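You operate a simulated robot arm through the tools that you are given. There is no shell and no other tool. Be economical: measure what you need, move in short steps, check, and stop when the job is done.

You are at the controls of a simulated two-armed robot. One attempt, no reset.

## Task
Put the tube numbered like the one in well 1 into well 4 and spin both at speed 2.
Fine: lid shut and latched, one whole run; switch and STOP untouched; the other tubes stay in the yellow tube rack. Set down upright: what you pick out.

Only the result counts: the job must be done as asked and must still hold three seconds after the hand-in. Knocking over, shifting, dropping, spilling or breaking anything else fails it. A push-on lid holds only when it is set on centred and level and pressed home; a screw cap is set on level and turned clockwise until tight.

## Robot
Two 7-joint arms with two-finger parallel grippers on one trunk, on a base that drives. Base frame: it is fixed to the floor where the robot stands at the start and does not move with it; the origin is under the middle of the robot, x ahead of it, y to its left, z up. Units: mm, rad, N and s.
The left shoulder is at the start at [50, 187, 1110], the right one opposite. With the tool pointing down near the work surface each hand reaches from about 100 to 660 mm from the robot's upright axis, wherever it stands, measured 20 degrees to its own side. Places, roughly: spinner dial [400, 300, 900]; spinner latch [400, 200, 1000]; spinner lid [900, 200, 1100]; spinner run key [400, 100, 900]; spinner stop key [400, 100, 900]; spinner switch [400, 300, 900]; spinner well 1 [500, 200, 900]; spinner well 4 [700, 200, 900]. Payload 3.43 kg a hand.
The tool frame of a hand sits at the grasp point between the pads (the TCP): z along the fingers, y along the line on which they close. The tips reach 30 mm beyond it. The gripper opens to 94 mm. The fingers are 28 mm wide and 10 mm thick; the gripper's body (50 by 96 mm) begins 55 mm behind the TCP.
Orientation is that of the tool frame in the base frame, as a unit quaternion [x, y, z, w]. With the fingers straight down and closing along the base's y, the tool's x points along the base's -x, its y along +y and its z along -z.

## Interface
- The arms move only by the tool send_rows. It takes "left_moves", "right_moves" or both (then of equal length, played together; a hand with none holds still); each is a list of rows, each a list of 7 numbers: the turn, a rotation vector about the tool's x, y, z in units of 45 degrees (1.0 is 45 degrees), then the shift along the tool's x, y, z in units of 200 mm (1.0 is 200 mm), then the gripper command, from -1 (shut) to 1 (fully open), values between in proportion. In form: [[wx, wy, wz, tx, ty, tz, hand], ...]. A call has 1 to 8 rows; each row is the pose to reach, as a shift and turn from the pose commanded when the call began, along the tool's axes at that moment. A call with a number of a shift or a turn outside -1 to 1 is refused whole. Each row takes 0.2 s and may step no farther than 50 mm and 0.15 rad from the row before; otherwise, or with a gripper value out of range, the whole call is refused. Where a pose cannot be reached the arm comes as near as it can. A force on the tool above 40 N (or 10 N above the force at the start of the call, whichever is more), or a blocked arm, ends the call early, and 0.2 s more pass. Each finger travels about 153 mm/s and halts on what it meets, pressing with about 37 N; the grip force reading is that of the motor and also rises with nothing between the fingers. The clock runs only during rows and for 0.2 s after the last one: add rows that repeat a pose to give the fingers time. It gives the time, the measured TCP pose, the force on the tool (base axes), the opening and the grip force at its end, in the units of the frame above (readings bear some noise), with the torque about the TCP (base axes, N m) and any sound that the robot's microphone picked up.
- Cameras (640 x 400 px; columns grow to the right, rows downward): "scene" is now at [143.3, 30.3, 1273.7]; the picture's right is [0.35, -0.94, 0.00], its down [-0.51, -0.19, -0.84] and it looks along [0.79, 0.29, -0.54] (base axes); focal length 225 px, centre (320, 200). "left" rides on the left gripper at [76, -14, -102] in its tool frame; the picture's right is [0.18, 0.98, 0.00], its down [-0.75, 0.14, -0.64] and it looks along [-0.63, 0.12, 0.77] (tool axes); focal length 243 px, centre (320, 200). "right" rides on the right gripper at [76, 14, -102] in its tool frame; the picture's right is [-0.18, 0.98, 0.00], its down [-0.75, -0.14, -0.64] and it looks along [-0.63, -0.12, 0.77] (tool axes); focal length 243 px, centre (320, 200). There is no depth. A picture from a camera that has moved, and an enlarged one, comes with that camera's place and axes in the base frame and with its lens.
- capture(camera): a new picture of that camera. It takes no simulated time.
- move_column(by): slides the trunk up (or, below 0, down) by that many mm; the arms and the scene camera ride with it, the base frame stays. It gives what a move gives, with no picture.
- base_move(legs): drives the robot by 1 to 6 legs, each [ahead, left, turn to the left] in mm, mm and rad, along the robot's own axes; the way and the turn of a leg run together, so that a leg with both is an arc; at most 1500 mm and 3.142 rad a leg. The arms and the cameras ride along, it lands a little off, and it stops where it bumps. It gives what a move gives.
- head_to(pan, tilt): turns the head with the scene camera to pan (to the left, within 1.396 rad either way) and tilt (down, from -0.506 to 1.204), counted from straight ahead of the robot. It gives what a move gives.
- inspect(camera, box): a new picture of the part [left, top, right, bottom] of that camera's present view, enlarged. It takes no simulated time.
- job_done(): hands the job in; it is judged then, once.

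Work in short steps. Places have to be worked out from the pictures, the camera data and where the tool is seen: move nearer, look again, correct. Check each grasp and each placing, and mend what went wrong. You have 120 turns and 92 pictures in all, those below and enlarged ones among them. Open the grippers and draw the arms clear of the work before you hand the job in, unless the task says otherwise; then end with one line.

The tools are called after "Emit:" as a command line: name --argument value ..., lists and objects as JSON in quotes. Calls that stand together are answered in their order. send_rows: Moves the arms, as the interface text tells. Its arguments: {"type":"object","properties":{"left_moves":{"type":"array"},"right_moves":{"type":"array"}},"required":[]} The other tools are called the same way: move_column (by) slides the trunk up or down; base_move (legs) drives the base; head_to (pan, tilt) turns the head that bears the scene camera; capture (camera) takes a picture; inspect (camera, box) takes an enlarged picture of a part of a camera's view; job_done () hands the job in.

At the start:

```text
t: 0.0
left_ee_pos: [393.7, 362.7, 999.7]
left_tool_rot: [0.0, 1.0, 0.0, 0.0]
left_ft_force: [0.3, 0.2, -1.0]
left_ft_torque: [0.01, 0.0, -0.04]
left_gripper_width: 94.3
left_grip_force: 0.0
right_ee_pos: [402.1, 28.7, 1000.1]
right_tool_rot: [0.0, 1.0, 0.0, -0.001]
right_ft_force: [0.6, -0.3, 0.8]
right_ft_torque: [0.02, 0.01, -0.02]
right_gripper_width: 93.9
right_grip_force: 0.1
trunk travel left (down, up): [-325.0, 107.0]
robot x, y, heading: [1.7, 1.8, -0.002]
head pan, tilt: [0.353, 0.569]
```

scene: 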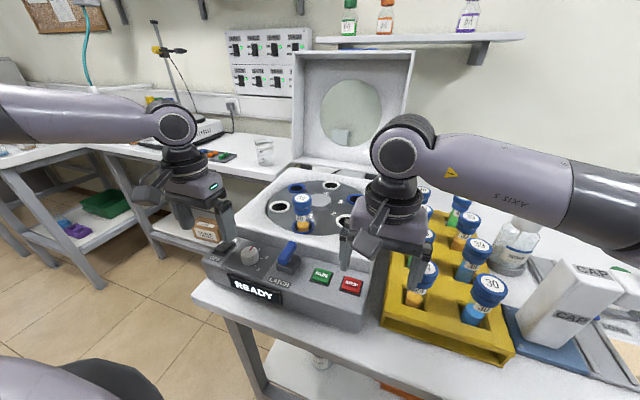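
right: 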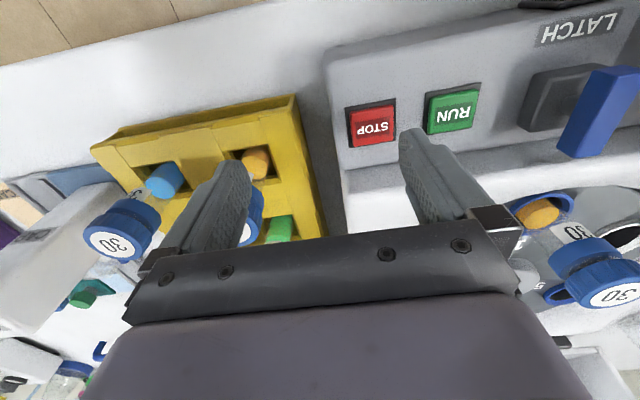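
left: 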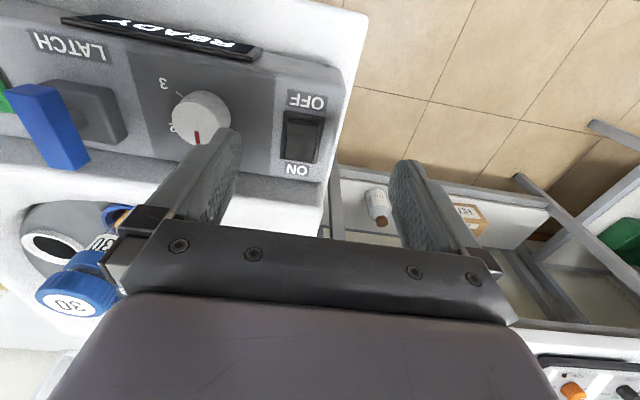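

The pictures show the spinner with its lid open, a tube "30" in the near well and a yellow rack with several tubes. I enlarge the rotor and the rack to read the numbers.

Emit:
inspect --camera "scene" --box '[200, 150, 400, 310]'

Emit:
inspect --camera "scene" --box '[380, 170, 540, 370]'

```text
2.50 times, centred on (300, 230) of scene
camera zoom: at [143.3, 30.3, 1273.7], right [0.35, -0.94, 0.0], down [-0.51, -0.19, -0.84], along [0.79, 0.29, -0.54], focal length 563 px, centre (370, 125)
```

zoom: 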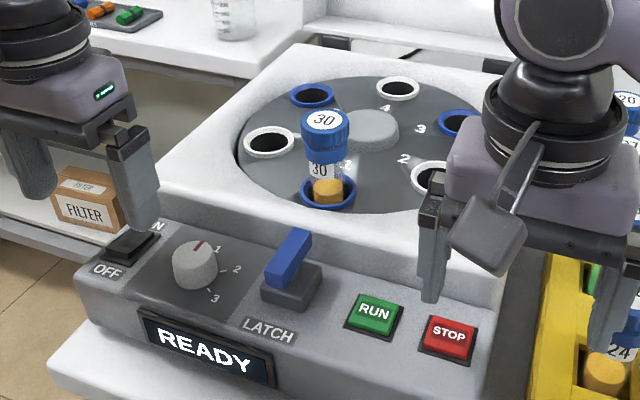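

```text
2.00 times, centred on (460, 270) of scene
camera zoom: at [143.3, 30.3, 1273.7], right [0.35, -0.94, 0.0], down [-0.51, -0.19, -0.84], along [0.79, 0.29, -0.54], focal length 450 px, centre (40, 60)
```

zoom: 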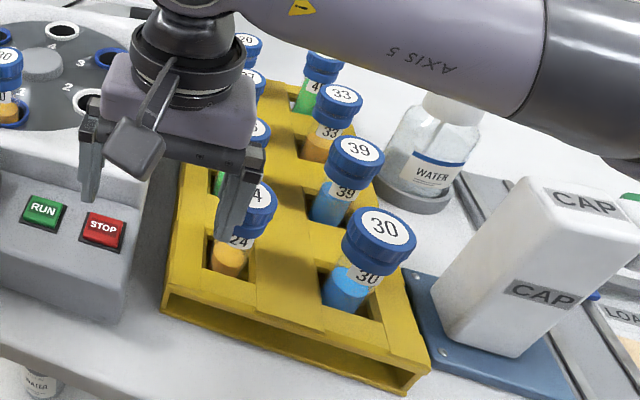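

Well 1 holds a 30, and the rack's near right tube also reads 30. The right hand hides some of the rack, so I raise it and move it back and to the right, with the left hand a little out too.

Emit:
send_rows --right_moves '[[0, 0, 0, 0, 0, -0.24, 1], [0, 0, 0, 0, 0, -0.48, 1], [0, 0, 0, 0.1, -0.2, -0.5, 1], [0, 0, 0, 0.2, -0.4, -0.5, 1], [0, 0, 0, 0.3, -0.6, -0.5, 1], [0, 0, 0, 0.4, -0.8, -0.5, 1], [0, 0, 0, 0.5, -1, -0.5, 1]]' --left_moves '[[0, 0, 0, 0, 0, -0.24, 1], [0, 0, 0, 0, 0, -0.24, 1], [0, 0, 0, 0.1, 0.1, -0.24, 1], [0, 0, 0, 0.2, 0.2, -0.24, 1], [0, 0, 0, 0.3, 0.3, -0.24, 1], [0, 0, 0, 0.3, 0.4, -0.24, 1], [0, 0, 0, 0.3, 0.4, -0.24, 1]]'

Emit:
head_to --pan 0.2 --tilt 0.75

Emit:
capture --camera "scene"

```text
t: 1.6
left_ee_pos: [331.8, 442.5, 1048.9]
left_tool_rot: [0.0, 1.0, 0.0, 0.0]
left_ft_force: [0.9, -0.8, 0.1]
left_ft_torque: [0.0, -0.03, -0.01]
left_gripper_width: 93.9
left_grip_force: 0.0
right_ee_pos: [303.0, -173.2, 1098.4]
right_tool_rot: [-0.001, 1.0, 0.0, 0.0]
right_ft_force: [0.7, 0.0, 0.0]
right_ft_torque: [0.0, 0.0, 0.0]
right_gripper_width: 94.1
right_grip_force: 0.0
trunk travel left (down, up): [-325.0, 107.0]
robot x, y, heading: [-1.7, 1.3, 0.004]
head pan, tilt: [0.353, 0.569]
```

```text
t: 2.3
left_ee_pos: [332.2, 442.3, 1047.8]
left_tool_rot: [-0.001, 1.0, 0.0, 0.0]
left_ft_force: [-0.9, -0.1, 0.2]
left_ft_torque: [-0.05, 0.01, -0.01]
left_gripper_width: 94.0
left_grip_force: 0.0
right_ee_pos: [303.1, -171.0, 1099.8]
right_tool_rot: [0.0, 1.0, 0.0, 0.0]
right_ft_force: [-0.3, 0.2, 0.5]
right_ft_torque: [0.0, 0.0, 0.0]
right_gripper_width: 94.2
right_grip_force: 0.0
trunk travel left (down, up): [-325.0, 107.0]
robot x, y, heading: [0.8, -1.6, 0.002]
head pan, tilt: [0.201, 0.75]
```

```text
86 pictures are left
camera scene: at [140.7, 15.9, 1258.0], right [0.2, -0.98, 0.0], down [-0.67, -0.14, -0.73], along [0.72, 0.15, -0.68], focal length 225 px, centre (320, 200)
```

scene: 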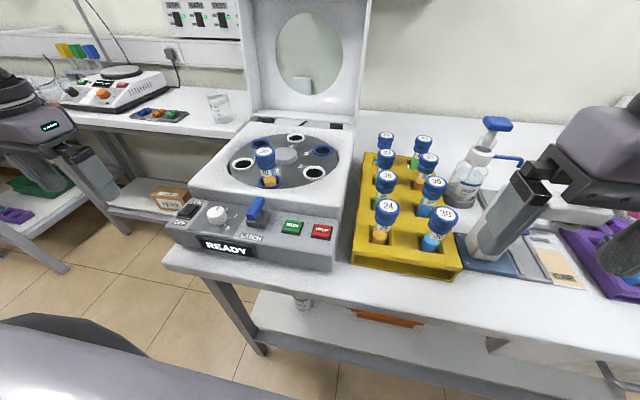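

Clear view now; I zoom in on the rack and on the spinner.

Emit:
inspect --camera "scene" --box '[345, 120, 475, 290]'

Emit:
inspect --camera "scene" --box '[170, 120, 350, 270]'

```text
2.35 times, centred on (410, 205) of scene
camera zoom: at [140.7, 15.9, 1258.0], right [0.2, -0.98, 0.0], down [-0.67, -0.14, -0.73], along [0.72, 0.15, -0.68], focal length 530 px, centre (108, 188)
```

zoom: 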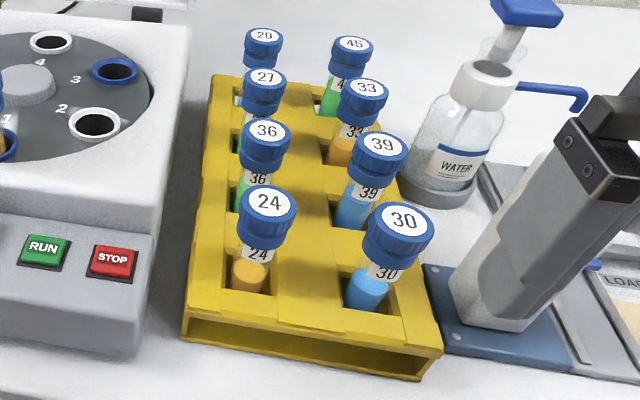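

```text
2.67 times, centred on (260, 195) of scene
camera zoom: at [140.7, 15.9, 1258.0], right [0.2, -0.98, 0.0], down [-0.67, -0.14, -0.73], along [0.72, 0.15, -0.68], focal length 600 px, centre (480, 213)
```

zoom: 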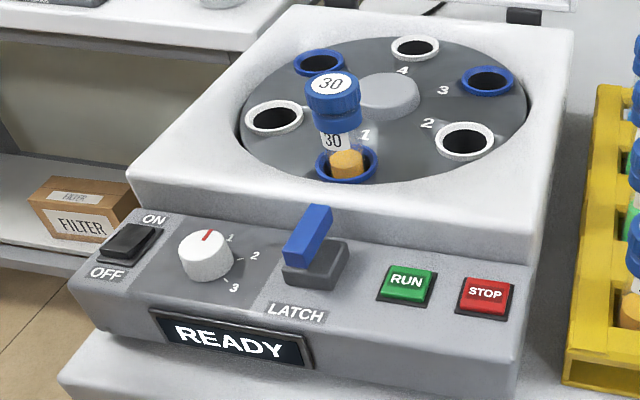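

Only the near right rack tube reads 30 (cap top near (443,-142,980)); well 1's ring is near (483,195,960) and well 4 near (689,199,960), which is out of reach from here. I look down to see how far the base can drive ahead.

Emit:
head_to --pan 0.2 --tilt 1.2

Emit:
capture --camera "scene"

```text
t: 3.2
left_ee_pos: [332.5, 443.4, 1048.4]
left_tool_rot: [-0.001, 1.0, -0.001, 0.0]
left_ft_force: [-0.2, 0.4, -0.7]
left_ft_torque: [0.01, 0.0, 0.02]
left_gripper_width: 94.2
left_grip_force: 0.1
right_ee_pos: [303.4, -170.7, 1099.4]
right_tool_rot: [0.0, 1.0, 0.0, 0.0]
right_ft_force: [-0.1, 0.1, -0.2]
right_ft_torque: [0.0, 0.01, -0.01]
right_gripper_width: 94.2
right_grip_force: 0.0
trunk travel left (down, up): [-325.0, 107.0]
robot x, y, heading: [-1.3, 0.3, -0.002]
head pan, tilt: [0.201, 1.201]
```

```text
83 pictures are left
camera scene: at [114.4, 10.6, 1226.3], right [0.2, -0.98, 0.0], down [-0.91, -0.19, -0.36], along [0.36, 0.07, -0.93], focal length 225 px, centre (320, 200)
```

scene: 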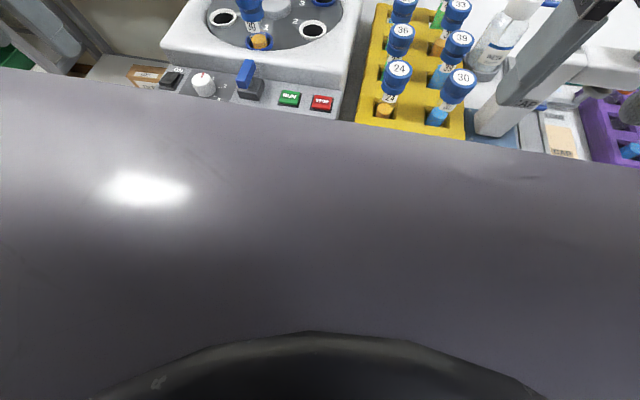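

The torso blocks the floor view, so I will feel my way later. I bring the right hand above tube 30 and look with its own camera.

Emit:
send_rows --right_moves '[[0, 0, 0, -0.2, 0.05, 0, 1], [0, 0, 0, -0.4, 0.1, 0, 1], [0, 0, 0, -0.6, 0.15, 0, 1], [0, 0, 0, -0.7, 0.15, 0, 1], [0, 0, 0, -0.7, 0.15, 0, 1]]'

Emit:
capture --camera "right"

Emit:
head_to --pan 0.0 --tilt 0.7

Emit:
capture --camera "scene"

```text
t: 4.4
left_ee_pos: [332.6, 441.8, 1048.0]
left_tool_rot: [-0.001, 1.0, 0.0, 0.0]
left_ft_force: [0.6, -0.4, -1.0]
left_ft_torque: [-0.01, 0.04, -0.02]
left_gripper_width: 94.0
left_grip_force: 0.0
right_ee_pos: [443.4, -141.4, 1099.8]
right_tool_rot: [-0.001, 1.0, 0.0, 0.0]
right_ft_force: [0.3, 0.4, 0.0]
right_ft_torque: [0.03, -0.02, -0.02]
right_gripper_width: 94.1
right_grip_force: 0.0
trunk travel left (down, up): [-325.0, 107.0]
robot x, y, heading: [2.7, -2.4, -0.004]
head pan, tilt: [0.201, 1.201]
```

```text
82 pictures are left
camera right: at [367.5, -127.3, 1203.2], right [0.18, 0.98, 0.0], down [0.75, -0.14, 0.64], along [0.63, -0.12, -0.77], focal length 243 px, centre (320, 200)
```

right: 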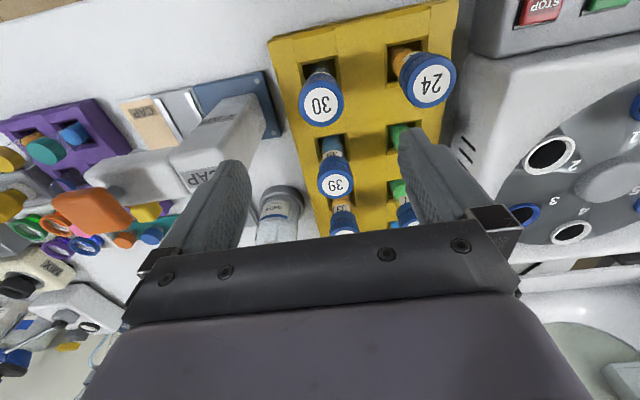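

```text
t: 5.3
left_ee_pos: [332.8, 441.9, 1048.2]
left_tool_rot: [-0.001, 1.0, 0.0, 0.001]
left_ft_force: [0.6, -0.2, -1.0]
left_ft_torque: [0.01, -0.03, 0.0]
left_gripper_width: 94.1
left_grip_force: 0.0
right_ee_pos: [442.5, -141.1, 1100.5]
right_tool_rot: [0.001, 1.0, 0.0, 0.0]
right_ft_force: [0.0, 0.0, 0.1]
right_ft_torque: [0.0, 0.01, -0.03]
right_gripper_width: 93.9
right_grip_force: 0.1
trunk travel left (down, up): [-325.0, 107.0]
robot x, y, heading: [0.4, 2.1, 0.001]
head pan, tilt: [0.0, 0.7]
```

```text
81 pictures are left
camera scene: at [144.4, -0.6, 1262.1], right [0.0, -1.0, 0.0], down [-0.64, 0.0, -0.76], along [0.76, 0.0, -0.64], focal length 225 px, centre (320, 200)
```

scene: 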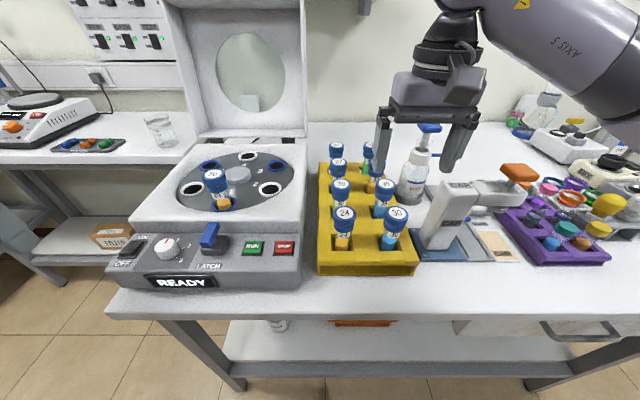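

Both views put the cap top of tube 30 at about (440.5,-140.6,981). The white CAP post stands close to where the right finger will pass, so I check it in an enlargement.

Emit:
inspect --camera "right" --box '[150, 40, 350, 240]'

Emit:
inspect --camera "scene" --box '[360, 150, 520, 290]'

```text
2.00 times, centred on (250, 140) of right
camera zoom: at [367.2, -127.3, 1203.2], right [0.18, 0.98, 0.0], down [0.75, -0.14, 0.64], along [0.63, -0.12, -0.77], focal length 485 px, centre (460, 320)
```

zoom: 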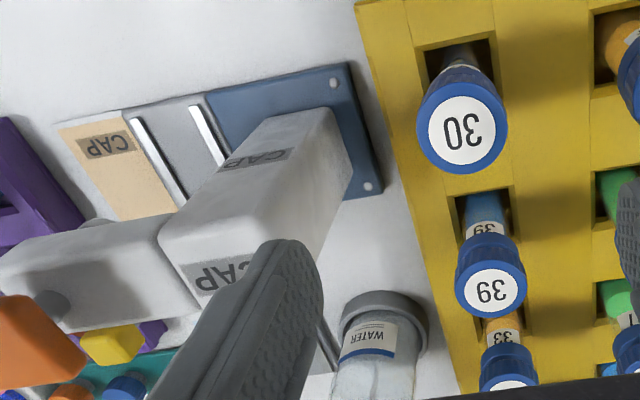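

```text
2.86 times, centred on (440, 220) of scene
camera zoom: at [144.4, -0.6, 1262.1], right [0.0, -1.0, 0.0], down [-0.64, 0.0, -0.76], along [0.76, 0.0, -0.64], focal length 643 px, centre (-23, 143)
```

zoom: 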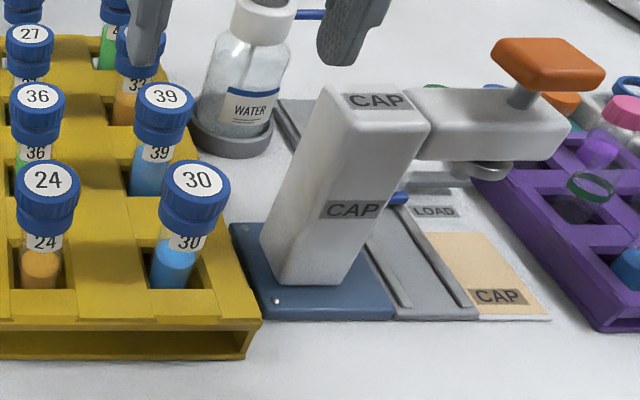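

The post's near face is about y=-250 and the finger's outer edge at -198, so there is room. I go down over the cap to z≈962 and look before closing.

Emit:
send_rows --right_moves '[[0, 0, 0, 0.01, 0.0, 0.2, 1], [0, 0, 0, 0.01, 0.0, 0.4, 1], [0, 0, 0, 0.01, 0.0, 0.55, 1], [0, 0, 0, 0.01, 0.0, 0.69, 1], [0, 0, 0, 0.01, 0.0, 0.69, 1]]'

Emit:
capture --camera "right"

Emit:
inspect --camera "scene" --box '[320, 140, 480, 280]'

```text
t: 6.5
left_ee_pos: [332.4, 443.8, 1047.9]
left_tool_rot: [-0.001, 1.0, 0.0, 0.0]
left_ft_force: [0.1, 1.2, -0.2]
left_ft_torque: [0.02, 0.02, 0.0]
left_gripper_width: 94.2
left_grip_force: 0.2
right_ee_pos: [439.8, -142.2, 962.0]
right_tool_rot: [0.0, 1.0, 0.0, 0.0]
right_ft_force: [0.0, 0.2, 0.7]
right_ft_torque: [-0.04, -0.03, 0.0]
right_gripper_width: 93.9
right_grip_force: 0.1
trunk travel left (down, up): [-325.0, 107.0]
robot x, y, heading: [-0.8, -2.1, 0.005]
head pan, tilt: [0.0, 0.7]
```

```text
78 pictures are left
camera right: at [364.9, -128.0, 1065.1], right [0.18, 0.98, 0.0], down [0.75, -0.14, 0.64], along [0.63, -0.12, -0.77], focal length 243 px, centre (320, 200)
```

right: 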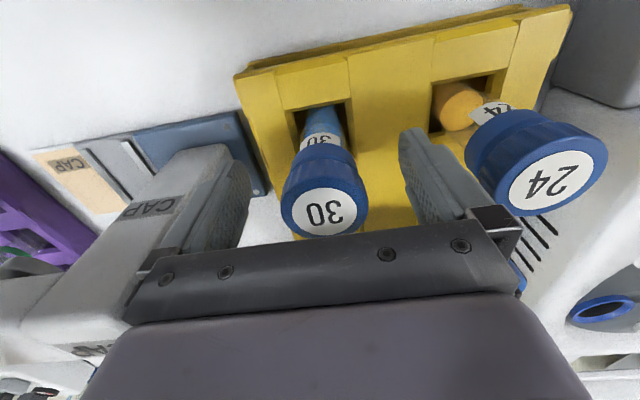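

```text
2.86 times, centred on (400, 210) of scene
camera zoom: at [144.4, -0.6, 1262.2], right [0.0, -1.0, 0.0], down [-0.64, 0.0, -0.76], along [0.76, 0.0, -0.64], focal length 643 px, centre (91, 171)
```

zoom: 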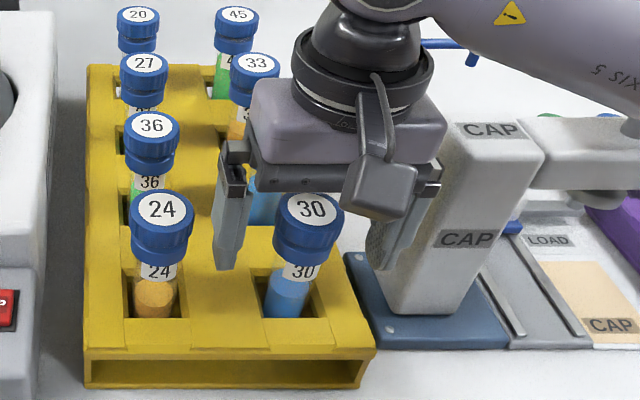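

The cap sits midway between the fingers as computed, so I close on it.

Emit:
send_rows --right_moves '[[0, 0, 0, 0, 0.008, 0, 0.2], [0, 0, 0, 0, 0.008, 0, -1], [0, 0, 0, 0, 0.008, 0, -1], [0, 0, 0, 0, 0.008, 0, -1]]'

```text
t: 7.5
left_ee_pos: [331.7, 442.2, 1047.8]
left_tool_rot: [-0.001, 1.0, 0.0, 0.0]
left_ft_force: [-0.2, -0.3, -0.5]
left_ft_torque: [0.01, -0.01, -0.01]
left_gripper_width: 94.2
left_grip_force: 0.1
right_ee_pos: [442.0, -140.7, 961.0]
right_tool_rot: [0.0, 1.0, 0.0, 0.0]
right_ft_force: [-0.2, 0.1, 0.0]
right_ft_torque: [0.01, 0.05, 0.02]
right_gripper_width: 39.4
right_grip_force: 36.9
trunk travel left (down, up): [-325.0, 107.0]
robot x, y, heading: [-2.0, 2.0, 0.001]
head pan, tilt: [0.0, 0.7]
```

Grip is firm at 39 mm on the cap. I lift straight up by 170 mm.

Emit:
send_rows --right_moves '[[0, 0, 0, 0, 0, -0.1, -1], [0, 0, 0, 0, 0, -0.3, -1], [0, 0, 0, 0, 0, -0.5, -1], [0, 0, 0, 0, 0, -0.7, -1], [0, 0, 0, 0, 0, -0.85, -1], [0, 0, 0, 0, 0, -0.85, -1]]'

Emit:
capture --camera "scene"

Emit:
capture --camera "right"

```text
t: 8.9
left_ee_pos: [332.9, 442.3, 1047.4]
left_tool_rot: [-0.001, 1.0, 0.0, 0.0]
left_ft_force: [-0.8, -0.1, 0.2]
left_ft_torque: [-0.03, -0.02, 0.03]
left_gripper_width: 94.0
left_grip_force: 0.0
right_ee_pos: [440.3, -139.0, 1132.4]
right_tool_rot: [0.0, 1.0, 0.0, 0.0]
right_ft_force: [0.2, -0.3, -1.3]
right_ft_torque: [-0.02, -0.03, 0.02]
right_gripper_width: 39.8
right_grip_force: 37.4
trunk travel left (down, up): [-325.0, 107.0]
robot x, y, heading: [-2.8, -3.5, -0.003]
head pan, tilt: [0.0, 0.7]
```

```text
76 pictures are left
camera scene: at [144.6, -0.7, 1262.2], right [0.0, -1.0, 0.0], down [-0.64, 0.0, -0.76], along [0.76, 0.0, -0.64], focal length 225 px, centre (320, 200)
```

scene: 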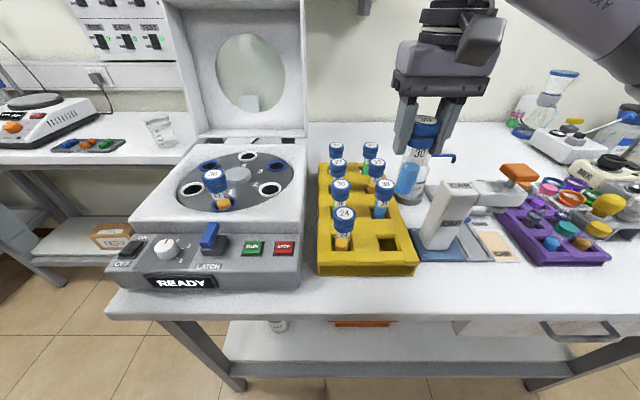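

```text
75 pictures are left
camera right: at [365.5, -125.7, 1235.5], right [0.18, 0.98, 0.0], down [0.75, -0.14, 0.64], along [0.63, -0.12, -0.77], focal length 243 px, centre (320, 200)
```

right: 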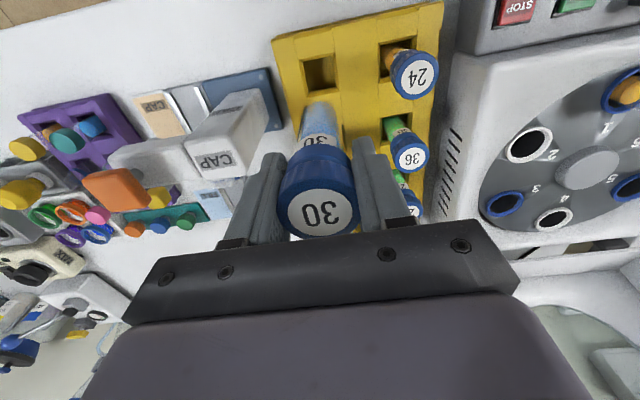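

The tube is held upright, about 127 mm long. I raise the trunk for reach and drive left so the right arm faces the rotor.

Emit:
move_column --by 105

Emit:
base_move --legs '[[0, 300, 0]]'

Emit:
base_move --legs '[[50, 0, 0]]'

Emit:
capture --camera "scene"

```text
t: 10.3
left_ee_pos: [332.4, 442.6, 1150.8]
left_tool_rot: [-0.001, 1.0, 0.0, 0.0]
left_ft_force: [-0.3, 0.0, -0.4]
left_ft_torque: [-0.02, 0.01, -0.02]
left_gripper_width: 94.0
left_grip_force: 0.1
right_ee_pos: [441.6, -140.0, 1237.0]
right_tool_rot: [0.0, 1.0, 0.0, 0.0]
right_ft_force: [-0.1, 0.1, -1.9]
right_ft_torque: [-0.04, 0.0, 0.0]
right_gripper_width: 39.6
right_grip_force: 37.0
trunk travel left (down, up): [-430.0, 2.0]
robot x, y, heading: [-1.6, -1.2, 0.0]
head pan, tilt: [0.0, 0.7]
```

```text
t: 13.5
left_ee_pos: [333.0, 738.6, 1153.6]
left_tool_rot: [0.001, 1.0, 0.001, 0.0]
left_ft_force: [0.5, 0.4, 1.1]
left_ft_torque: [0.02, -0.02, 0.0]
left_gripper_width: 94.2
left_grip_force: 0.0
right_ee_pos: [440.7, 156.0, 1235.7]
right_tool_rot: [0.001, 1.0, 0.0, 0.0]
right_ft_force: [0.8, 0.4, -1.2]
right_ft_torque: [-0.01, 0.0, 0.03]
right_gripper_width: 39.5
right_grip_force: 37.1
trunk travel left (down, up): [-430.0, 2.0]
robot x, y, heading: [5.2, 296.7, -0.003]
head pan, tilt: [0.0, 0.7]
```

```text
t: 14.5
left_ee_pos: [359.8, 738.3, 1153.5]
left_tool_rot: [0.001, 1.0, 0.0, 0.0]
left_ft_force: [-0.2, -0.2, 0.1]
left_ft_torque: [-0.01, -0.03, -0.02]
left_gripper_width: 94.1
left_grip_force: 0.0
right_ee_pos: [468.2, 156.0, 1237.3]
right_tool_rot: [0.002, 1.0, -0.001, 0.0]
right_ft_force: [-0.6, 0.0, -0.4]
right_ft_torque: [0.0, -0.01, -0.01]
right_gripper_width: 40.0
right_grip_force: 37.4
trunk travel left (down, up): [-430.0, 2.0]
robot x, y, heading: [23.6, 297.1, -0.001]
head pan, tilt: [0.0, 0.7]
stopped in leg 1: the robot was blocked; the commanded pose is now the measured one
```

```text
74 pictures are left
camera scene: at [170.3, 295.8, 1367.4], right [0.0, -1.0, 0.0], down [-0.64, 0.0, -0.77], along [0.77, 0.0, -0.64], focal length 225 px, centre (320, 200)
```

scene: 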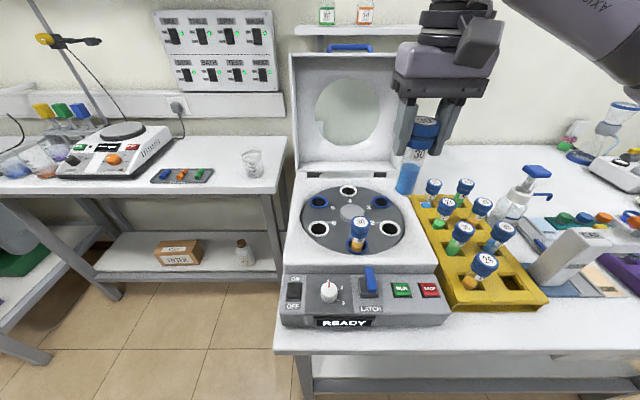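

Driving ahead is blocked at x≈25 by the bench, so I will reach the rotor from the open floor on its left. First I tuck the left hand in and back off, move left and turn to face the spinner.

Emit:
send_rows --left_moves '[[0, 0, 0, 0.1, -0.2, 0, 0], [0, 0, 0, 0.2, -0.4, 0, -0.5], [0, 0, 0, 0.3, -0.6, 0, -1], [0, 0, 0, 0.4, -0.8, 0, -1], [0, 0, 0, 0.4, -0.8, 0, -1]]'

Emit:
base_move --legs '[[-100, 0, 0], [0, 465, 0], [0, 0, -0.93]]'

Emit:
head_to --pan 0.3 --tilt 0.7

Emit:
capture --camera "scene"

```text
t: 15.7
left_ee_pos: [280.4, 578.2, 1152.9]
left_tool_rot: [0.0, 1.0, 0.0, 0.0]
left_ft_force: [-0.1, -0.1, 0.4]
left_ft_torque: [-0.02, 0.0, 0.0]
left_gripper_width: 0.0
left_grip_force: 33.4
right_ee_pos: [469.5, 155.8, 1235.9]
right_tool_rot: [0.001, 1.0, -0.002, -0.001]
right_ft_force: [0.3, 0.7, -1.0]
right_ft_torque: [0.01, 0.02, 0.0]
right_gripper_width: 40.3
right_grip_force: 36.4
trunk travel left (down, up): [-430.0, 2.0]
robot x, y, heading: [27.3, 298.2, -0.004]
head pan, tilt: [0.0, 0.7]
```

```text
t: 23.4
left_ee_pos: [306.4, 725.3, 1152.1]
left_tool_rot: [0.451, 0.893, 0.001, 0.0]
left_ft_force: [0.7, -0.2, 0.7]
left_ft_torque: [-0.02, 0.01, 0.01]
left_gripper_width: 0.0
left_grip_force: 33.0
right_ee_pos: [78.5, 323.1, 1236.3]
right_tool_rot: [0.452, 0.892, -0.001, -0.001]
right_ft_force: [0.6, 0.1, -0.7]
right_ft_torque: [-0.04, -0.01, -0.01]
right_gripper_width: 39.9
right_grip_force: 37.2
trunk travel left (down, up): [-430.0, 2.0]
robot x, y, heading: [-70.4, 759.8, -0.935]
head pan, tilt: [0.0, 0.7]
```

```text
t: 24.2
left_ee_pos: [305.9, 726.4, 1152.0]
left_tool_rot: [0.45, 0.893, 0.0, 0.0]
left_ft_force: [-0.1, 0.5, -0.2]
left_ft_torque: [0.02, 0.01, -0.03]
left_gripper_width: 0.0
left_grip_force: 33.4
right_ee_pos: [77.3, 323.4, 1235.1]
right_tool_rot: [0.452, 0.892, -0.001, -0.002]
right_ft_force: [-0.3, -0.1, -1.1]
right_ft_torque: [-0.01, -0.03, 0.04]
right_gripper_width: 39.7
right_grip_force: 37.4
trunk travel left (down, up): [-430.0, 2.0]
robot x, y, heading: [-70.7, 759.9, -0.93]
head pan, tilt: [0.3, 0.7]
```

```text
73 pictures are left
camera scene: at [32.3, 662.8, 1367.2], right [-0.59, -0.8, 0.0], down [-0.52, 0.38, -0.76], along [0.62, -0.45, -0.64], focal length 225 px, centre (320, 200)
```

scene: 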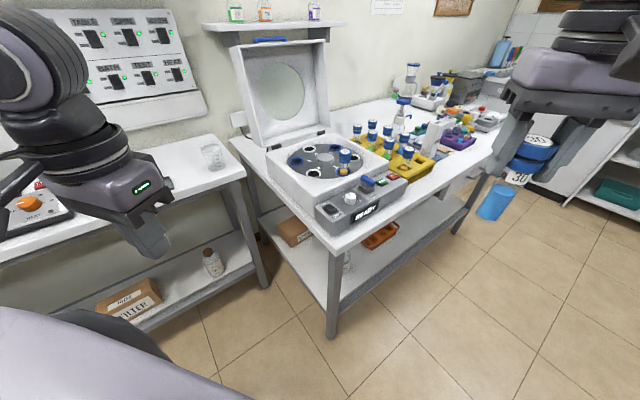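

There is open floor beside the spinner, and the lid bears a blue handle on its top edge. I drive sideways toward it in world +x.

Emit:
base_move --legs '[[179, 241, 0], [179, 241, 0]]'

Emit:
capture --camera "scene"

Emit:
capture --camera "right"

```text
t: 29.1
left_ee_pos: [884.3, 724.4, 1152.3]
left_tool_rot: [0.449, 0.894, 0.0, 0.0]
left_ft_force: [0.1, 0.1, 0.8]
left_ft_torque: [-0.02, -0.03, 0.02]
left_gripper_width: 0.0
left_grip_force: 32.8
right_ee_pos: [659.3, 320.2, 1235.9]
right_tool_rot: [0.449, 0.894, 0.0, -0.001]
right_ft_force: [-0.2, 0.0, -1.0]
right_ft_torque: [0.0, 0.0, -0.01]
right_gripper_width: 39.8
right_grip_force: 36.9
trunk travel left (down, up): [-430.0, 2.0]
robot x, y, heading: [507.2, 763.5, -0.934]
head pan, tilt: [0.3, 0.7]
stopped in leg 2: the robot was blocked; the commanded pose is now the measured one
```

```text
72 pictures are left
camera scene: at [611.2, 660.7, 1367.3], right [-0.59, -0.81, 0.0], down [-0.52, 0.38, -0.77], along [0.62, -0.45, -0.64], focal length 225 px, centre (320, 200)
```

scene: 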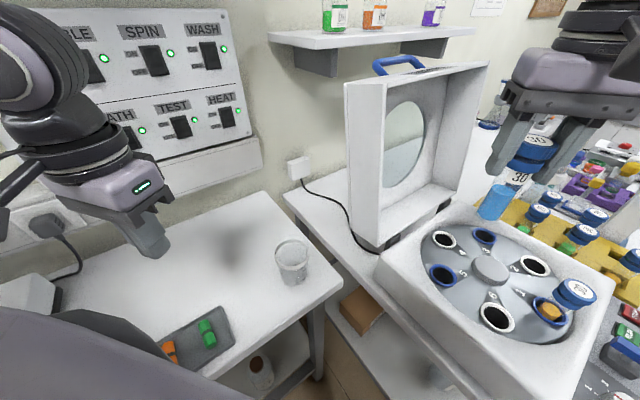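

```text
71 pictures are left
camera right: at [625.0, 389.9, 1339.0], right [0.9, 0.44, 0.0], down [0.34, -0.69, 0.64], along [0.28, -0.58, -0.77], focal length 243 px, centre (320, 200)
```

right: 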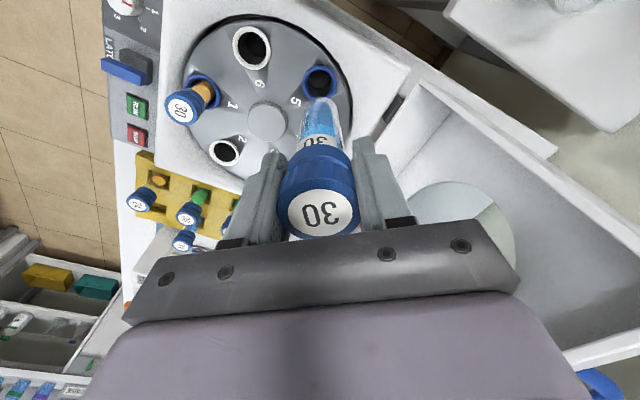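

Blocked again at x≈507, but this is near enough. I enlarge the rotor to confirm well 4 and fix its position.

Emit:
inspect --camera "scene" --box '[400, 200, 600, 350]'

Emit:
inspect --camera "right" --box '[150, 0, 400, 180]'

```text
2.67 times, centred on (500, 275) of scene
camera zoom: at [611.2, 660.7, 1367.3], right [-0.59, -0.81, 0.0], down [-0.52, 0.38, -0.77], along [0.62, -0.45, -0.64], focal length 600 px, centre (-160, 0)
```

zoom: 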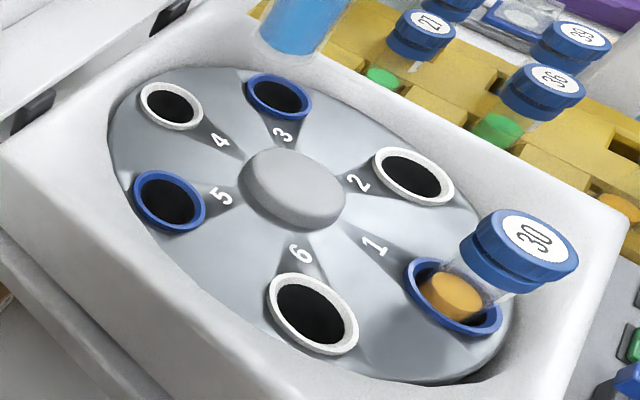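

```text
2.22 times, centred on (275, 90) of right
camera zoom: at [625.0, 389.9, 1339.0], right [0.9, 0.44, 0.0], down [0.34, -0.69, 0.64], along [0.28, -0.58, -0.77], focal length 539 px, centre (420, 444)
```

zoom: 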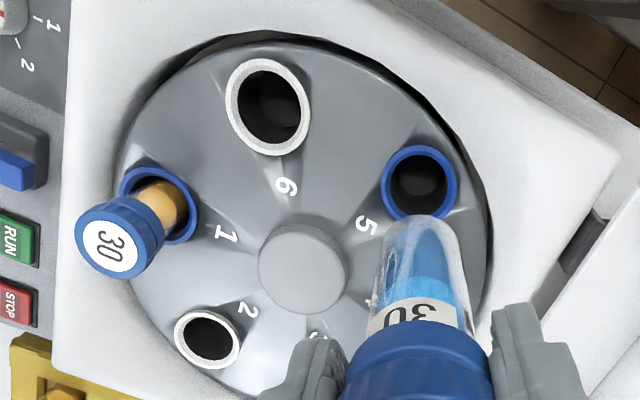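

Triangulating gives well 4 at about (719,206), ring z≈942, and tube 1's cap top at 1018 standing upright. I bring the held tube above well 4, bottom still well above the ring.

Emit:
send_rows --right_moves '[[0, 0, 0, -0.16, -0.024, 0, -1], [0, 0, 0, -0.32, -0.049, 0, -1], [0, 0, 0, -0.48, -0.073, 0, -1], [0, 0, 0, -0.638, -0.0975, 0.05, -1], [0, 0, 0, -0.638, -0.0975, 0.25, -1], [0, 0, 0, -0.638, -0.0975, 0.45, -1], [0, 0, 0, -0.638, -0.0975, 0.55, -1], [0, 0, 0, -0.638, -0.0975, 0.55, -1]]'

Emit:
capture --camera "scene"

Emit:
capture --camera "right"

```text
t: 30.9
left_ee_pos: [885.8, 724.3, 1153.1]
left_tool_rot: [0.449, 0.894, 0.0, 0.0]
left_ft_force: [0.0, -1.1, -0.2]
left_ft_torque: [0.0, -0.01, 0.0]
left_gripper_width: 0.2
left_grip_force: 33.0
right_ee_pos: [720.5, 205.9, 1125.0]
right_tool_rot: [0.449, 0.893, 0.001, -0.001]
right_ft_force: [-0.5, 0.7, -1.5]
right_ft_torque: [-0.01, 0.01, -0.02]
right_gripper_width: 39.7
right_grip_force: 37.1
trunk travel left (down, up): [-430.0, 2.0]
robot x, y, heading: [509.1, 756.5, -0.931]
head pan, tilt: [0.3, 0.7]
```

```text
68 pictures are left
camera scene: at [612.1, 660.7, 1367.2], right [-0.59, -0.81, 0.0], down [-0.52, 0.38, -0.76], along [0.62, -0.45, -0.64], focal length 225 px, centre (320, 200)
```

scene: 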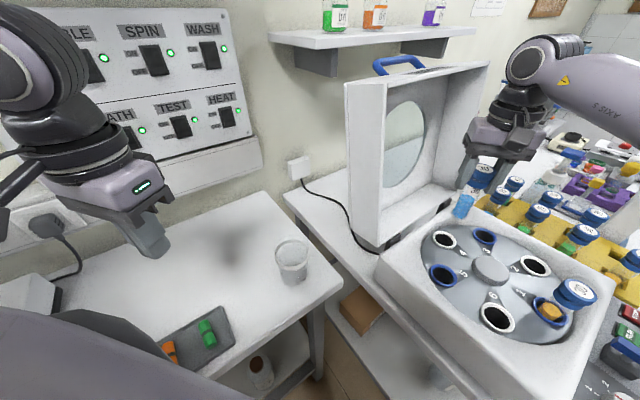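

```text
67 pictures are left
camera right: at [686.1, 275.9, 1228.0], right [0.9, 0.44, 0.0], down [0.34, -0.69, 0.64], along [0.28, -0.58, -0.77], focal length 243 px, centre (320, 200)
```

right: 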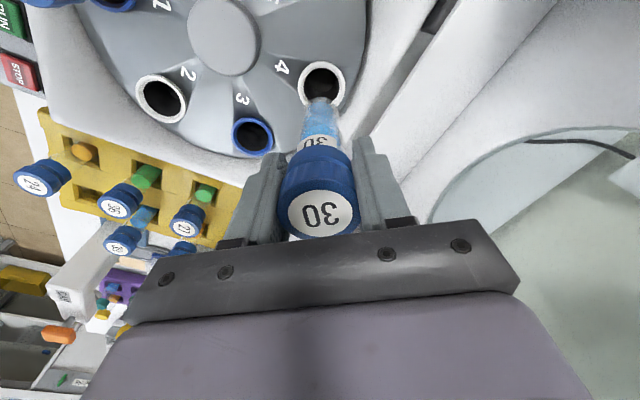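

The hand camera puts ring 4 at about (721,207), within 2 mm of the tool. I lower to z≈1062 (tube bottom just over the ring) with a 1 mm correction, and look.

Emit:
send_rows --right_moves '[[0, 0, 0, 0.003, 0.003, 0.12, -1], [0, 0, 0, 0.003, 0.003, 0.24, -1], [0, 0, 0, 0.003, 0.003, 0.32, -1], [0, 0, 0, 0.003, 0.003, 0.32, -1]]'

Emit:
inspect --camera "right" --box '[240, 30, 400, 250]'

Emit:
inspect --camera "scene" --box '[390, 130, 550, 290]'

```text
t: 31.9
left_ee_pos: [885.1, 724.7, 1152.6]
left_tool_rot: [0.449, 0.894, 0.0, -0.001]
left_ft_force: [-0.5, 0.2, -0.6]
left_ft_torque: [0.01, 0.01, 0.0]
left_gripper_width: 0.1
left_grip_force: 33.1
right_ee_pos: [719.7, 207.0, 1061.5]
right_tool_rot: [0.45, 0.893, -0.001, -0.002]
right_ft_force: [0.9, 0.4, -0.6]
right_ft_torque: [0.01, 0.0, -0.01]
right_gripper_width: 39.9
right_grip_force: 36.5
trunk travel left (down, up): [-430.0, 2.0]
robot x, y, heading: [506.9, 758.9, -0.933]
head pan, tilt: [0.3, 0.7]
```

```text
1.82 times, centred on (320, 140) of right
camera zoom: at [686.2, 276.5, 1164.5], right [0.9, 0.44, 0.0], down [0.34, -0.69, 0.64], along [0.28, -0.58, -0.77], focal length 441 px, centre (320, 309)
```

zoom: 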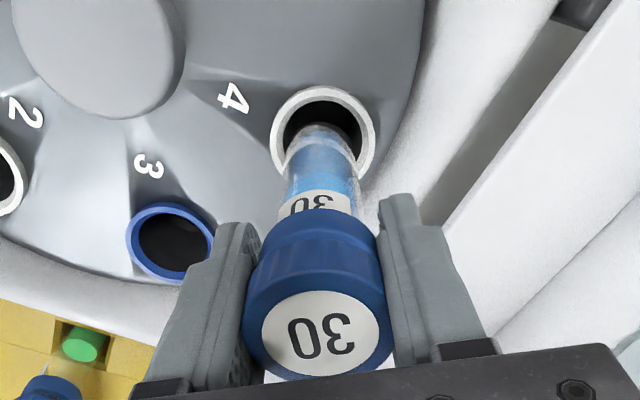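

```text
2.50 times, centred on (470, 210) of scene
camera zoom: at [612.0, 660.8, 1367.2], right [-0.59, -0.81, 0.0], down [-0.52, 0.38, -0.76], along [0.62, -0.45, -0.64], focal length 563 px, centre (-55, 175)
```

zoom: 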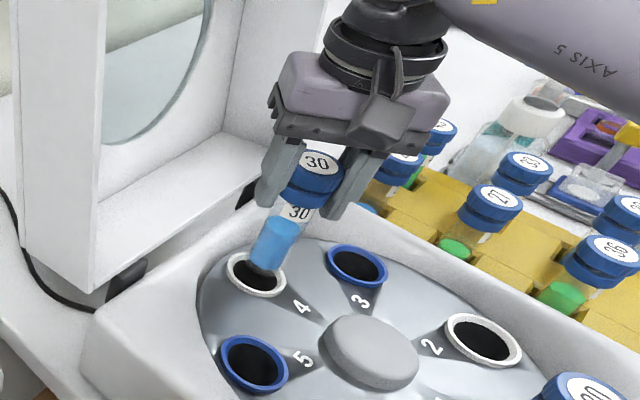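

The tube bottom is centred over ring 4. I lower it slowly into the well to z≈1000, watching the force.

Emit:
send_rows --right_moves '[[0, 0, 0, 0.004, 0.002, 0.06, -1], [0, 0, 0, 0.004, 0.002, 0.12, -1], [0, 0, 0, 0.004, 0.002, 0.18, -1], [0, 0, 0, 0.004, 0.002, 0.24, -1], [0, 0, 0, 0.004, 0.002, 0.3, -1], [0, 0, 0, 0.004, 0.002, 0.305, -1], [0, 0, 0, 0.004, 0.002, 0.305, -1]]'

Emit:
inspect --camera "scene" --box '[390, 130, 550, 290]'

```text
t: 33.5
left_ee_pos: [884.3, 724.3, 1152.4]
left_tool_rot: [0.448, 0.894, 0.001, 0.0]
left_ft_force: [-0.3, 0.3, 0.3]
left_ft_torque: [-0.02, 0.03, 0.0]
left_gripper_width: 0.1
left_grip_force: 32.6
right_ee_pos: [719.7, 208.5, 1000.2]
right_tool_rot: [0.45, 0.893, -0.001, -0.001]
right_ft_force: [0.8, -0.6, -1.2]
right_ft_torque: [-0.03, -0.01, -0.05]
right_gripper_width: 39.8
right_grip_force: 37.0
trunk travel left (down, up): [-430.0, 2.0]
robot x, y, heading: [507.3, 761.3, -0.932]
head pan, tilt: [0.3, 0.7]
```

```text
2.50 times, centred on (470, 210) of scene
camera zoom: at [612.0, 660.6, 1367.2], right [-0.59, -0.81, 0.0], down [-0.52, 0.38, -0.76], along [0.62, -0.45, -0.64], focal length 563 px, centre (-55, 175)
```

zoom: 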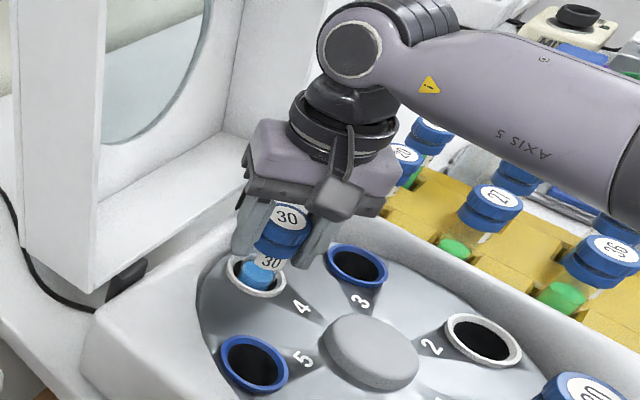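

It entered freely with no contact yet; I lower the last millimetres.

Emit:
send_rows --right_moves '[[0, 0, 0, 0, 0, 0.006, -1], [0, 0, 0, 0, 0, 0.012, -1], [0, 0, 0, 0, 0, 0.012, -1]]'

```text
t: 34.3
left_ee_pos: [885.2, 725.6, 1151.8]
left_tool_rot: [0.448, 0.894, -0.001, 0.001]
left_ft_force: [0.1, -0.1, 0.3]
left_ft_torque: [-0.01, 0.03, 0.03]
left_gripper_width: 0.0
left_grip_force: 32.9
right_ee_pos: [720.7, 208.8, 999.8]
right_tool_rot: [0.449, 0.894, 0.0, 0.001]
right_ft_force: [-0.9, -0.7, 10.8]
right_ft_torque: [-0.05, 0.08, 0.03]
right_gripper_width: 39.8
right_grip_force: 37.0
trunk travel left (down, up): [-430.0, 2.0]
robot x, y, heading: [511.8, 751.3, -0.93]
head pan, tilt: [0.3, 0.7]
```

The force rose to 11 N, so the tube sits on the well floor. I open and draw straight up.

Emit:
send_rows --right_moves '[[0, 0, 0, 0, 0, 0.0, 0], [0, 0, 0, 0, 0, 0.0, 0.6], [0, 0, 0, 0, 0, 0.0, 0.6], [0, 0, 0, 0, 0, -0.2, 0.6], [0, 0, 0, 0, 0, -0.4, 0.6], [0, 0, 0, 0, 0, -0.6, 0.6], [0, 0, 0, 0, 0, -0.8, 0.6], [0, 0, 0, 0, 0, -1, 0.6]]'

Emit:
capture --camera "right"

Emit:
capture --camera "scene"

```text
t: 36.1
left_ee_pos: [885.4, 725.1, 1152.0]
left_tool_rot: [0.449, 0.894, 0.0, 0.0]
left_ft_force: [0.2, -0.2, -0.6]
left_ft_torque: [-0.03, 0.01, 0.02]
left_gripper_width: 0.0
left_grip_force: 32.7
right_ee_pos: [719.3, 209.0, 1200.1]
right_tool_rot: [0.45, 0.893, 0.0, -0.001]
right_ft_force: [-0.1, -0.1, 0.2]
right_ft_torque: [0.0, -0.02, -0.03]
right_gripper_width: 75.3
right_grip_force: 0.0
trunk travel left (down, up): [-430.0, 2.0]
robot x, y, heading: [508.1, 760.2, -0.931]
head pan, tilt: [0.3, 0.7]
```

```text
63 pictures are left
camera right: at [686.4, 278.5, 1303.0], right [0.9, 0.44, 0.0], down [0.34, -0.69, 0.64], along [0.28, -0.58, -0.77], focal length 243 px, centre (320, 200)
```

right: 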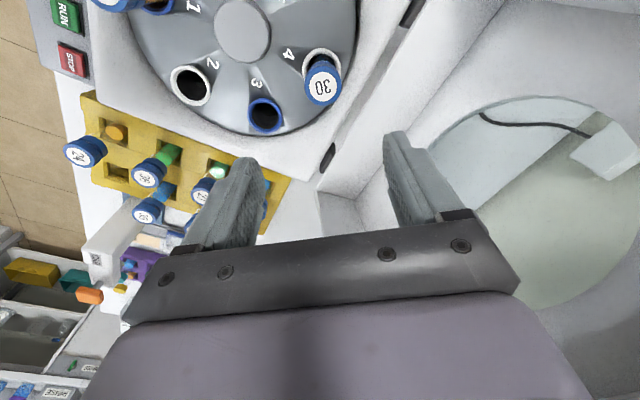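

```text
62 pictures are left
camera scene: at [612.1, 661.4, 1367.2], right [-0.59, -0.81, 0.0], down [-0.52, 0.38, -0.77], along [0.62, -0.45, -0.64], focal length 225 px, centre (320, 200)
```

scene: 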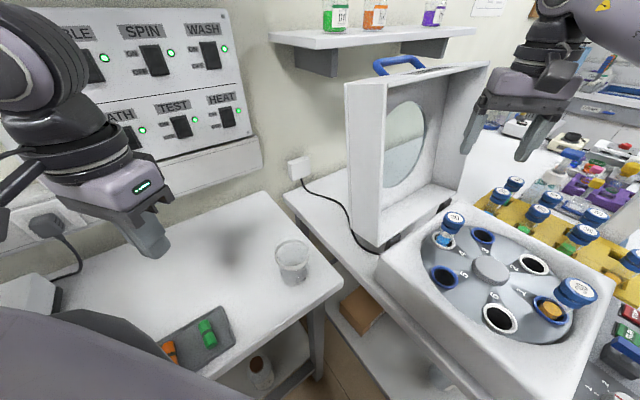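

Tube 30 stands upright in well 4. Next the lid: I enlarge its top edge, with the blue handle, and its hinge.

Emit:
inspect --camera "scene" --box '[330, 40, 510, 150]'

Emit:
inspect --camera "scene" --box '[330, 120, 510, 270]'

```text
3.56 times, centred on (420, 95) of scene
camera zoom: at [612.1, 661.4, 1367.2], right [-0.59, -0.81, 0.0], down [-0.52, 0.38, -0.77], along [0.62, -0.45, -0.64], focal length 800 px, centre (-36, 573)
```

zoom: 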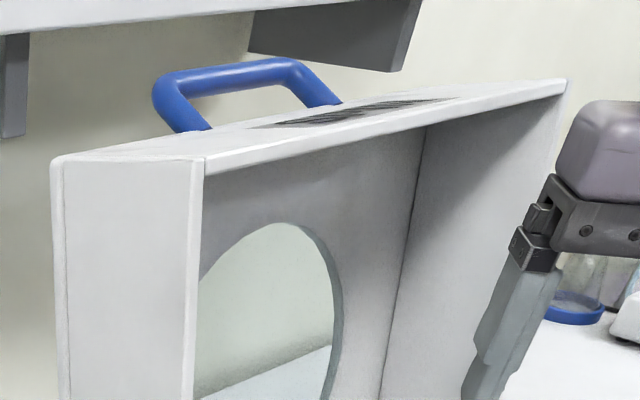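

```text
2.67 times, centred on (420, 195) of scene
camera zoom: at [612.1, 661.4, 1367.2], right [-0.59, -0.81, 0.0], down [-0.52, 0.38, -0.77], along [0.62, -0.45, -0.64], focal length 600 px, centre (53, 213)
```

zoom: 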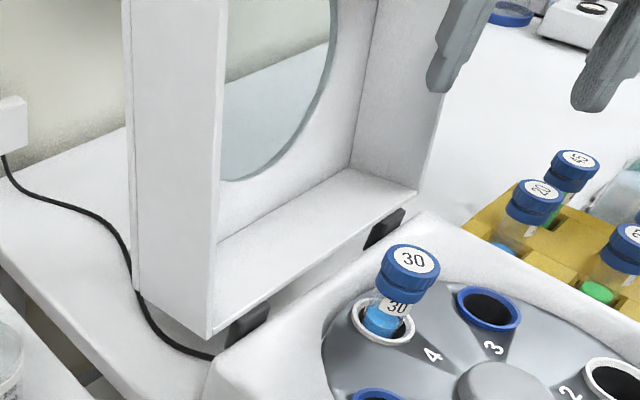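

The lid is a hollow box about 90 mm deep, hinged near (795, z 960) and leaning back 10°, with the handle bar near (961, y 150–265, z 1288). I plan to close it with the left hand from this side, so first I draw the right hand back and square the base to face -y.

Emit:
send_rows --right_moves '[[0, 0, 0, 0.2, -0.1, 0, 0.6], [0, 0, 0, 0.4, -0.2, 0, 0], [0, 0, 0, 0.6, -0.3, 0, -1], [0, 0, 0, 0.8, -0.4, 0, -1], [0, 0, 0, 1.0, -0.5, 0, -1], [0, 0, 0, 1.0, -0.5, 0, -1]]'

Emit:
base_move --legs '[[0, 0, -0.64]]'

Emit:
base_move --legs '[[30, 40, 0]]'

Emit:
head_to --pan 0.4 --tilt 0.3

Emit:
capture --camera "scene"

```text
t: 37.5
left_ee_pos: [885.6, 725.2, 1152.9]
left_tool_rot: [0.448, 0.894, 0.0, 0.0]
left_ft_force: [0.3, -0.2, -0.2]
left_ft_torque: [0.03, 0.02, 0.02]
left_gripper_width: 0.1
left_grip_force: 32.9
right_ee_pos: [519.6, 310.7, 1198.2]
right_tool_rot: [0.449, 0.894, 0.0, -0.002]
right_ft_force: [-0.2, 0.2, 0.4]
right_ft_torque: [-0.01, 0.01, -0.01]
right_gripper_width: 0.0
right_grip_force: 32.8
trunk travel left (down, up): [-430.0, 2.0]
robot x, y, heading: [506.8, 757.5, -0.933]
head pan, tilt: [0.3, 0.7]
```

```text
t: 39.6
left_ee_pos: [791.3, 507.6, 1151.8]
left_tool_rot: [0.704, 0.71, 0.0, 0.0]
left_ft_force: [0.3, -0.2, 0.1]
left_ft_torque: [0.03, 0.03, 0.01]
left_gripper_width: 0.0
left_grip_force: 33.3
right_ee_pos: [250.9, 389.0, 1197.1]
right_tool_rot: [0.706, 0.708, 0.0, -0.002]
right_ft_force: [-0.1, -1.0, 1.7]
right_ft_torque: [0.03, -0.01, 0.03]
right_gripper_width: 0.1
right_grip_force: 33.0
trunk travel left (down, up): [-430.0, 2.0]
robot x, y, heading: [510.7, 758.0, -1.566]
head pan, tilt: [0.3, 0.7]
```

```text
t: 40.3
left_ee_pos: [792.5, 507.1, 1151.4]
left_tool_rot: [0.704, 0.71, 0.001, 0.0]
left_ft_force: [0.3, 0.3, -1.3]
left_ft_torque: [-0.02, 0.0, 0.01]
left_gripper_width: 0.0
left_grip_force: 33.4
right_ee_pos: [252.9, 387.3, 1198.9]
right_tool_rot: [0.706, 0.709, 0.0, 0.0]
right_ft_force: [1.2, 0.4, -0.4]
right_ft_torque: [-0.04, 0.01, -0.02]
right_gripper_width: 0.2
right_grip_force: 33.2
trunk travel left (down, up): [-430.0, 2.0]
robot x, y, heading: [509.3, 754.5, -1.561]
head pan, tilt: [0.3, 0.7]
stopped in leg 1: the robot was blocked; the commanded pose is now the measured one
```

```text
t: 41.2
left_ee_pos: [792.9, 507.5, 1151.9]
left_tool_rot: [0.704, 0.71, 0.0, 0.0]
left_ft_force: [0.5, -0.1, -0.6]
left_ft_torque: [0.02, -0.01, 0.03]
left_gripper_width: 0.0
left_grip_force: 33.0
right_ee_pos: [253.1, 388.2, 1197.5]
right_tool_rot: [0.705, 0.709, 0.0, -0.001]
right_ft_force: [-0.3, 0.5, -0.1]
right_ft_torque: [0.03, -0.03, 0.01]
right_gripper_width: 0.3
right_grip_force: 33.3
trunk travel left (down, up): [-430.0, 2.0]
robot x, y, heading: [506.5, 755.5, -1.569]
head pan, tilt: [0.4, 0.3]
```

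```text
59 pictures are left
camera scene: at [545.9, 612.5, 1403.3], right [-0.92, -0.4, 0.0], down [-0.12, 0.27, -0.95], along [0.38, -0.88, -0.3], focal length 225 px, centre (320, 200)
```

scene: 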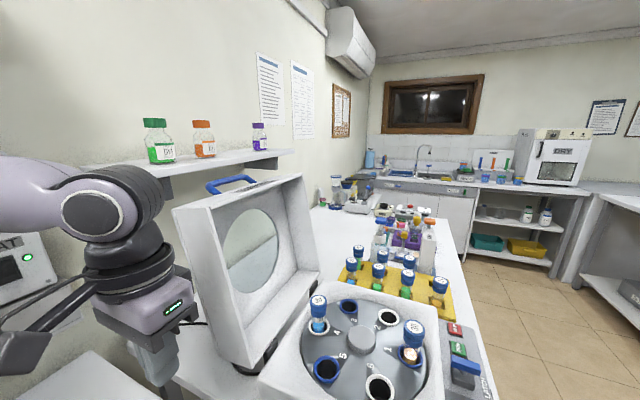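

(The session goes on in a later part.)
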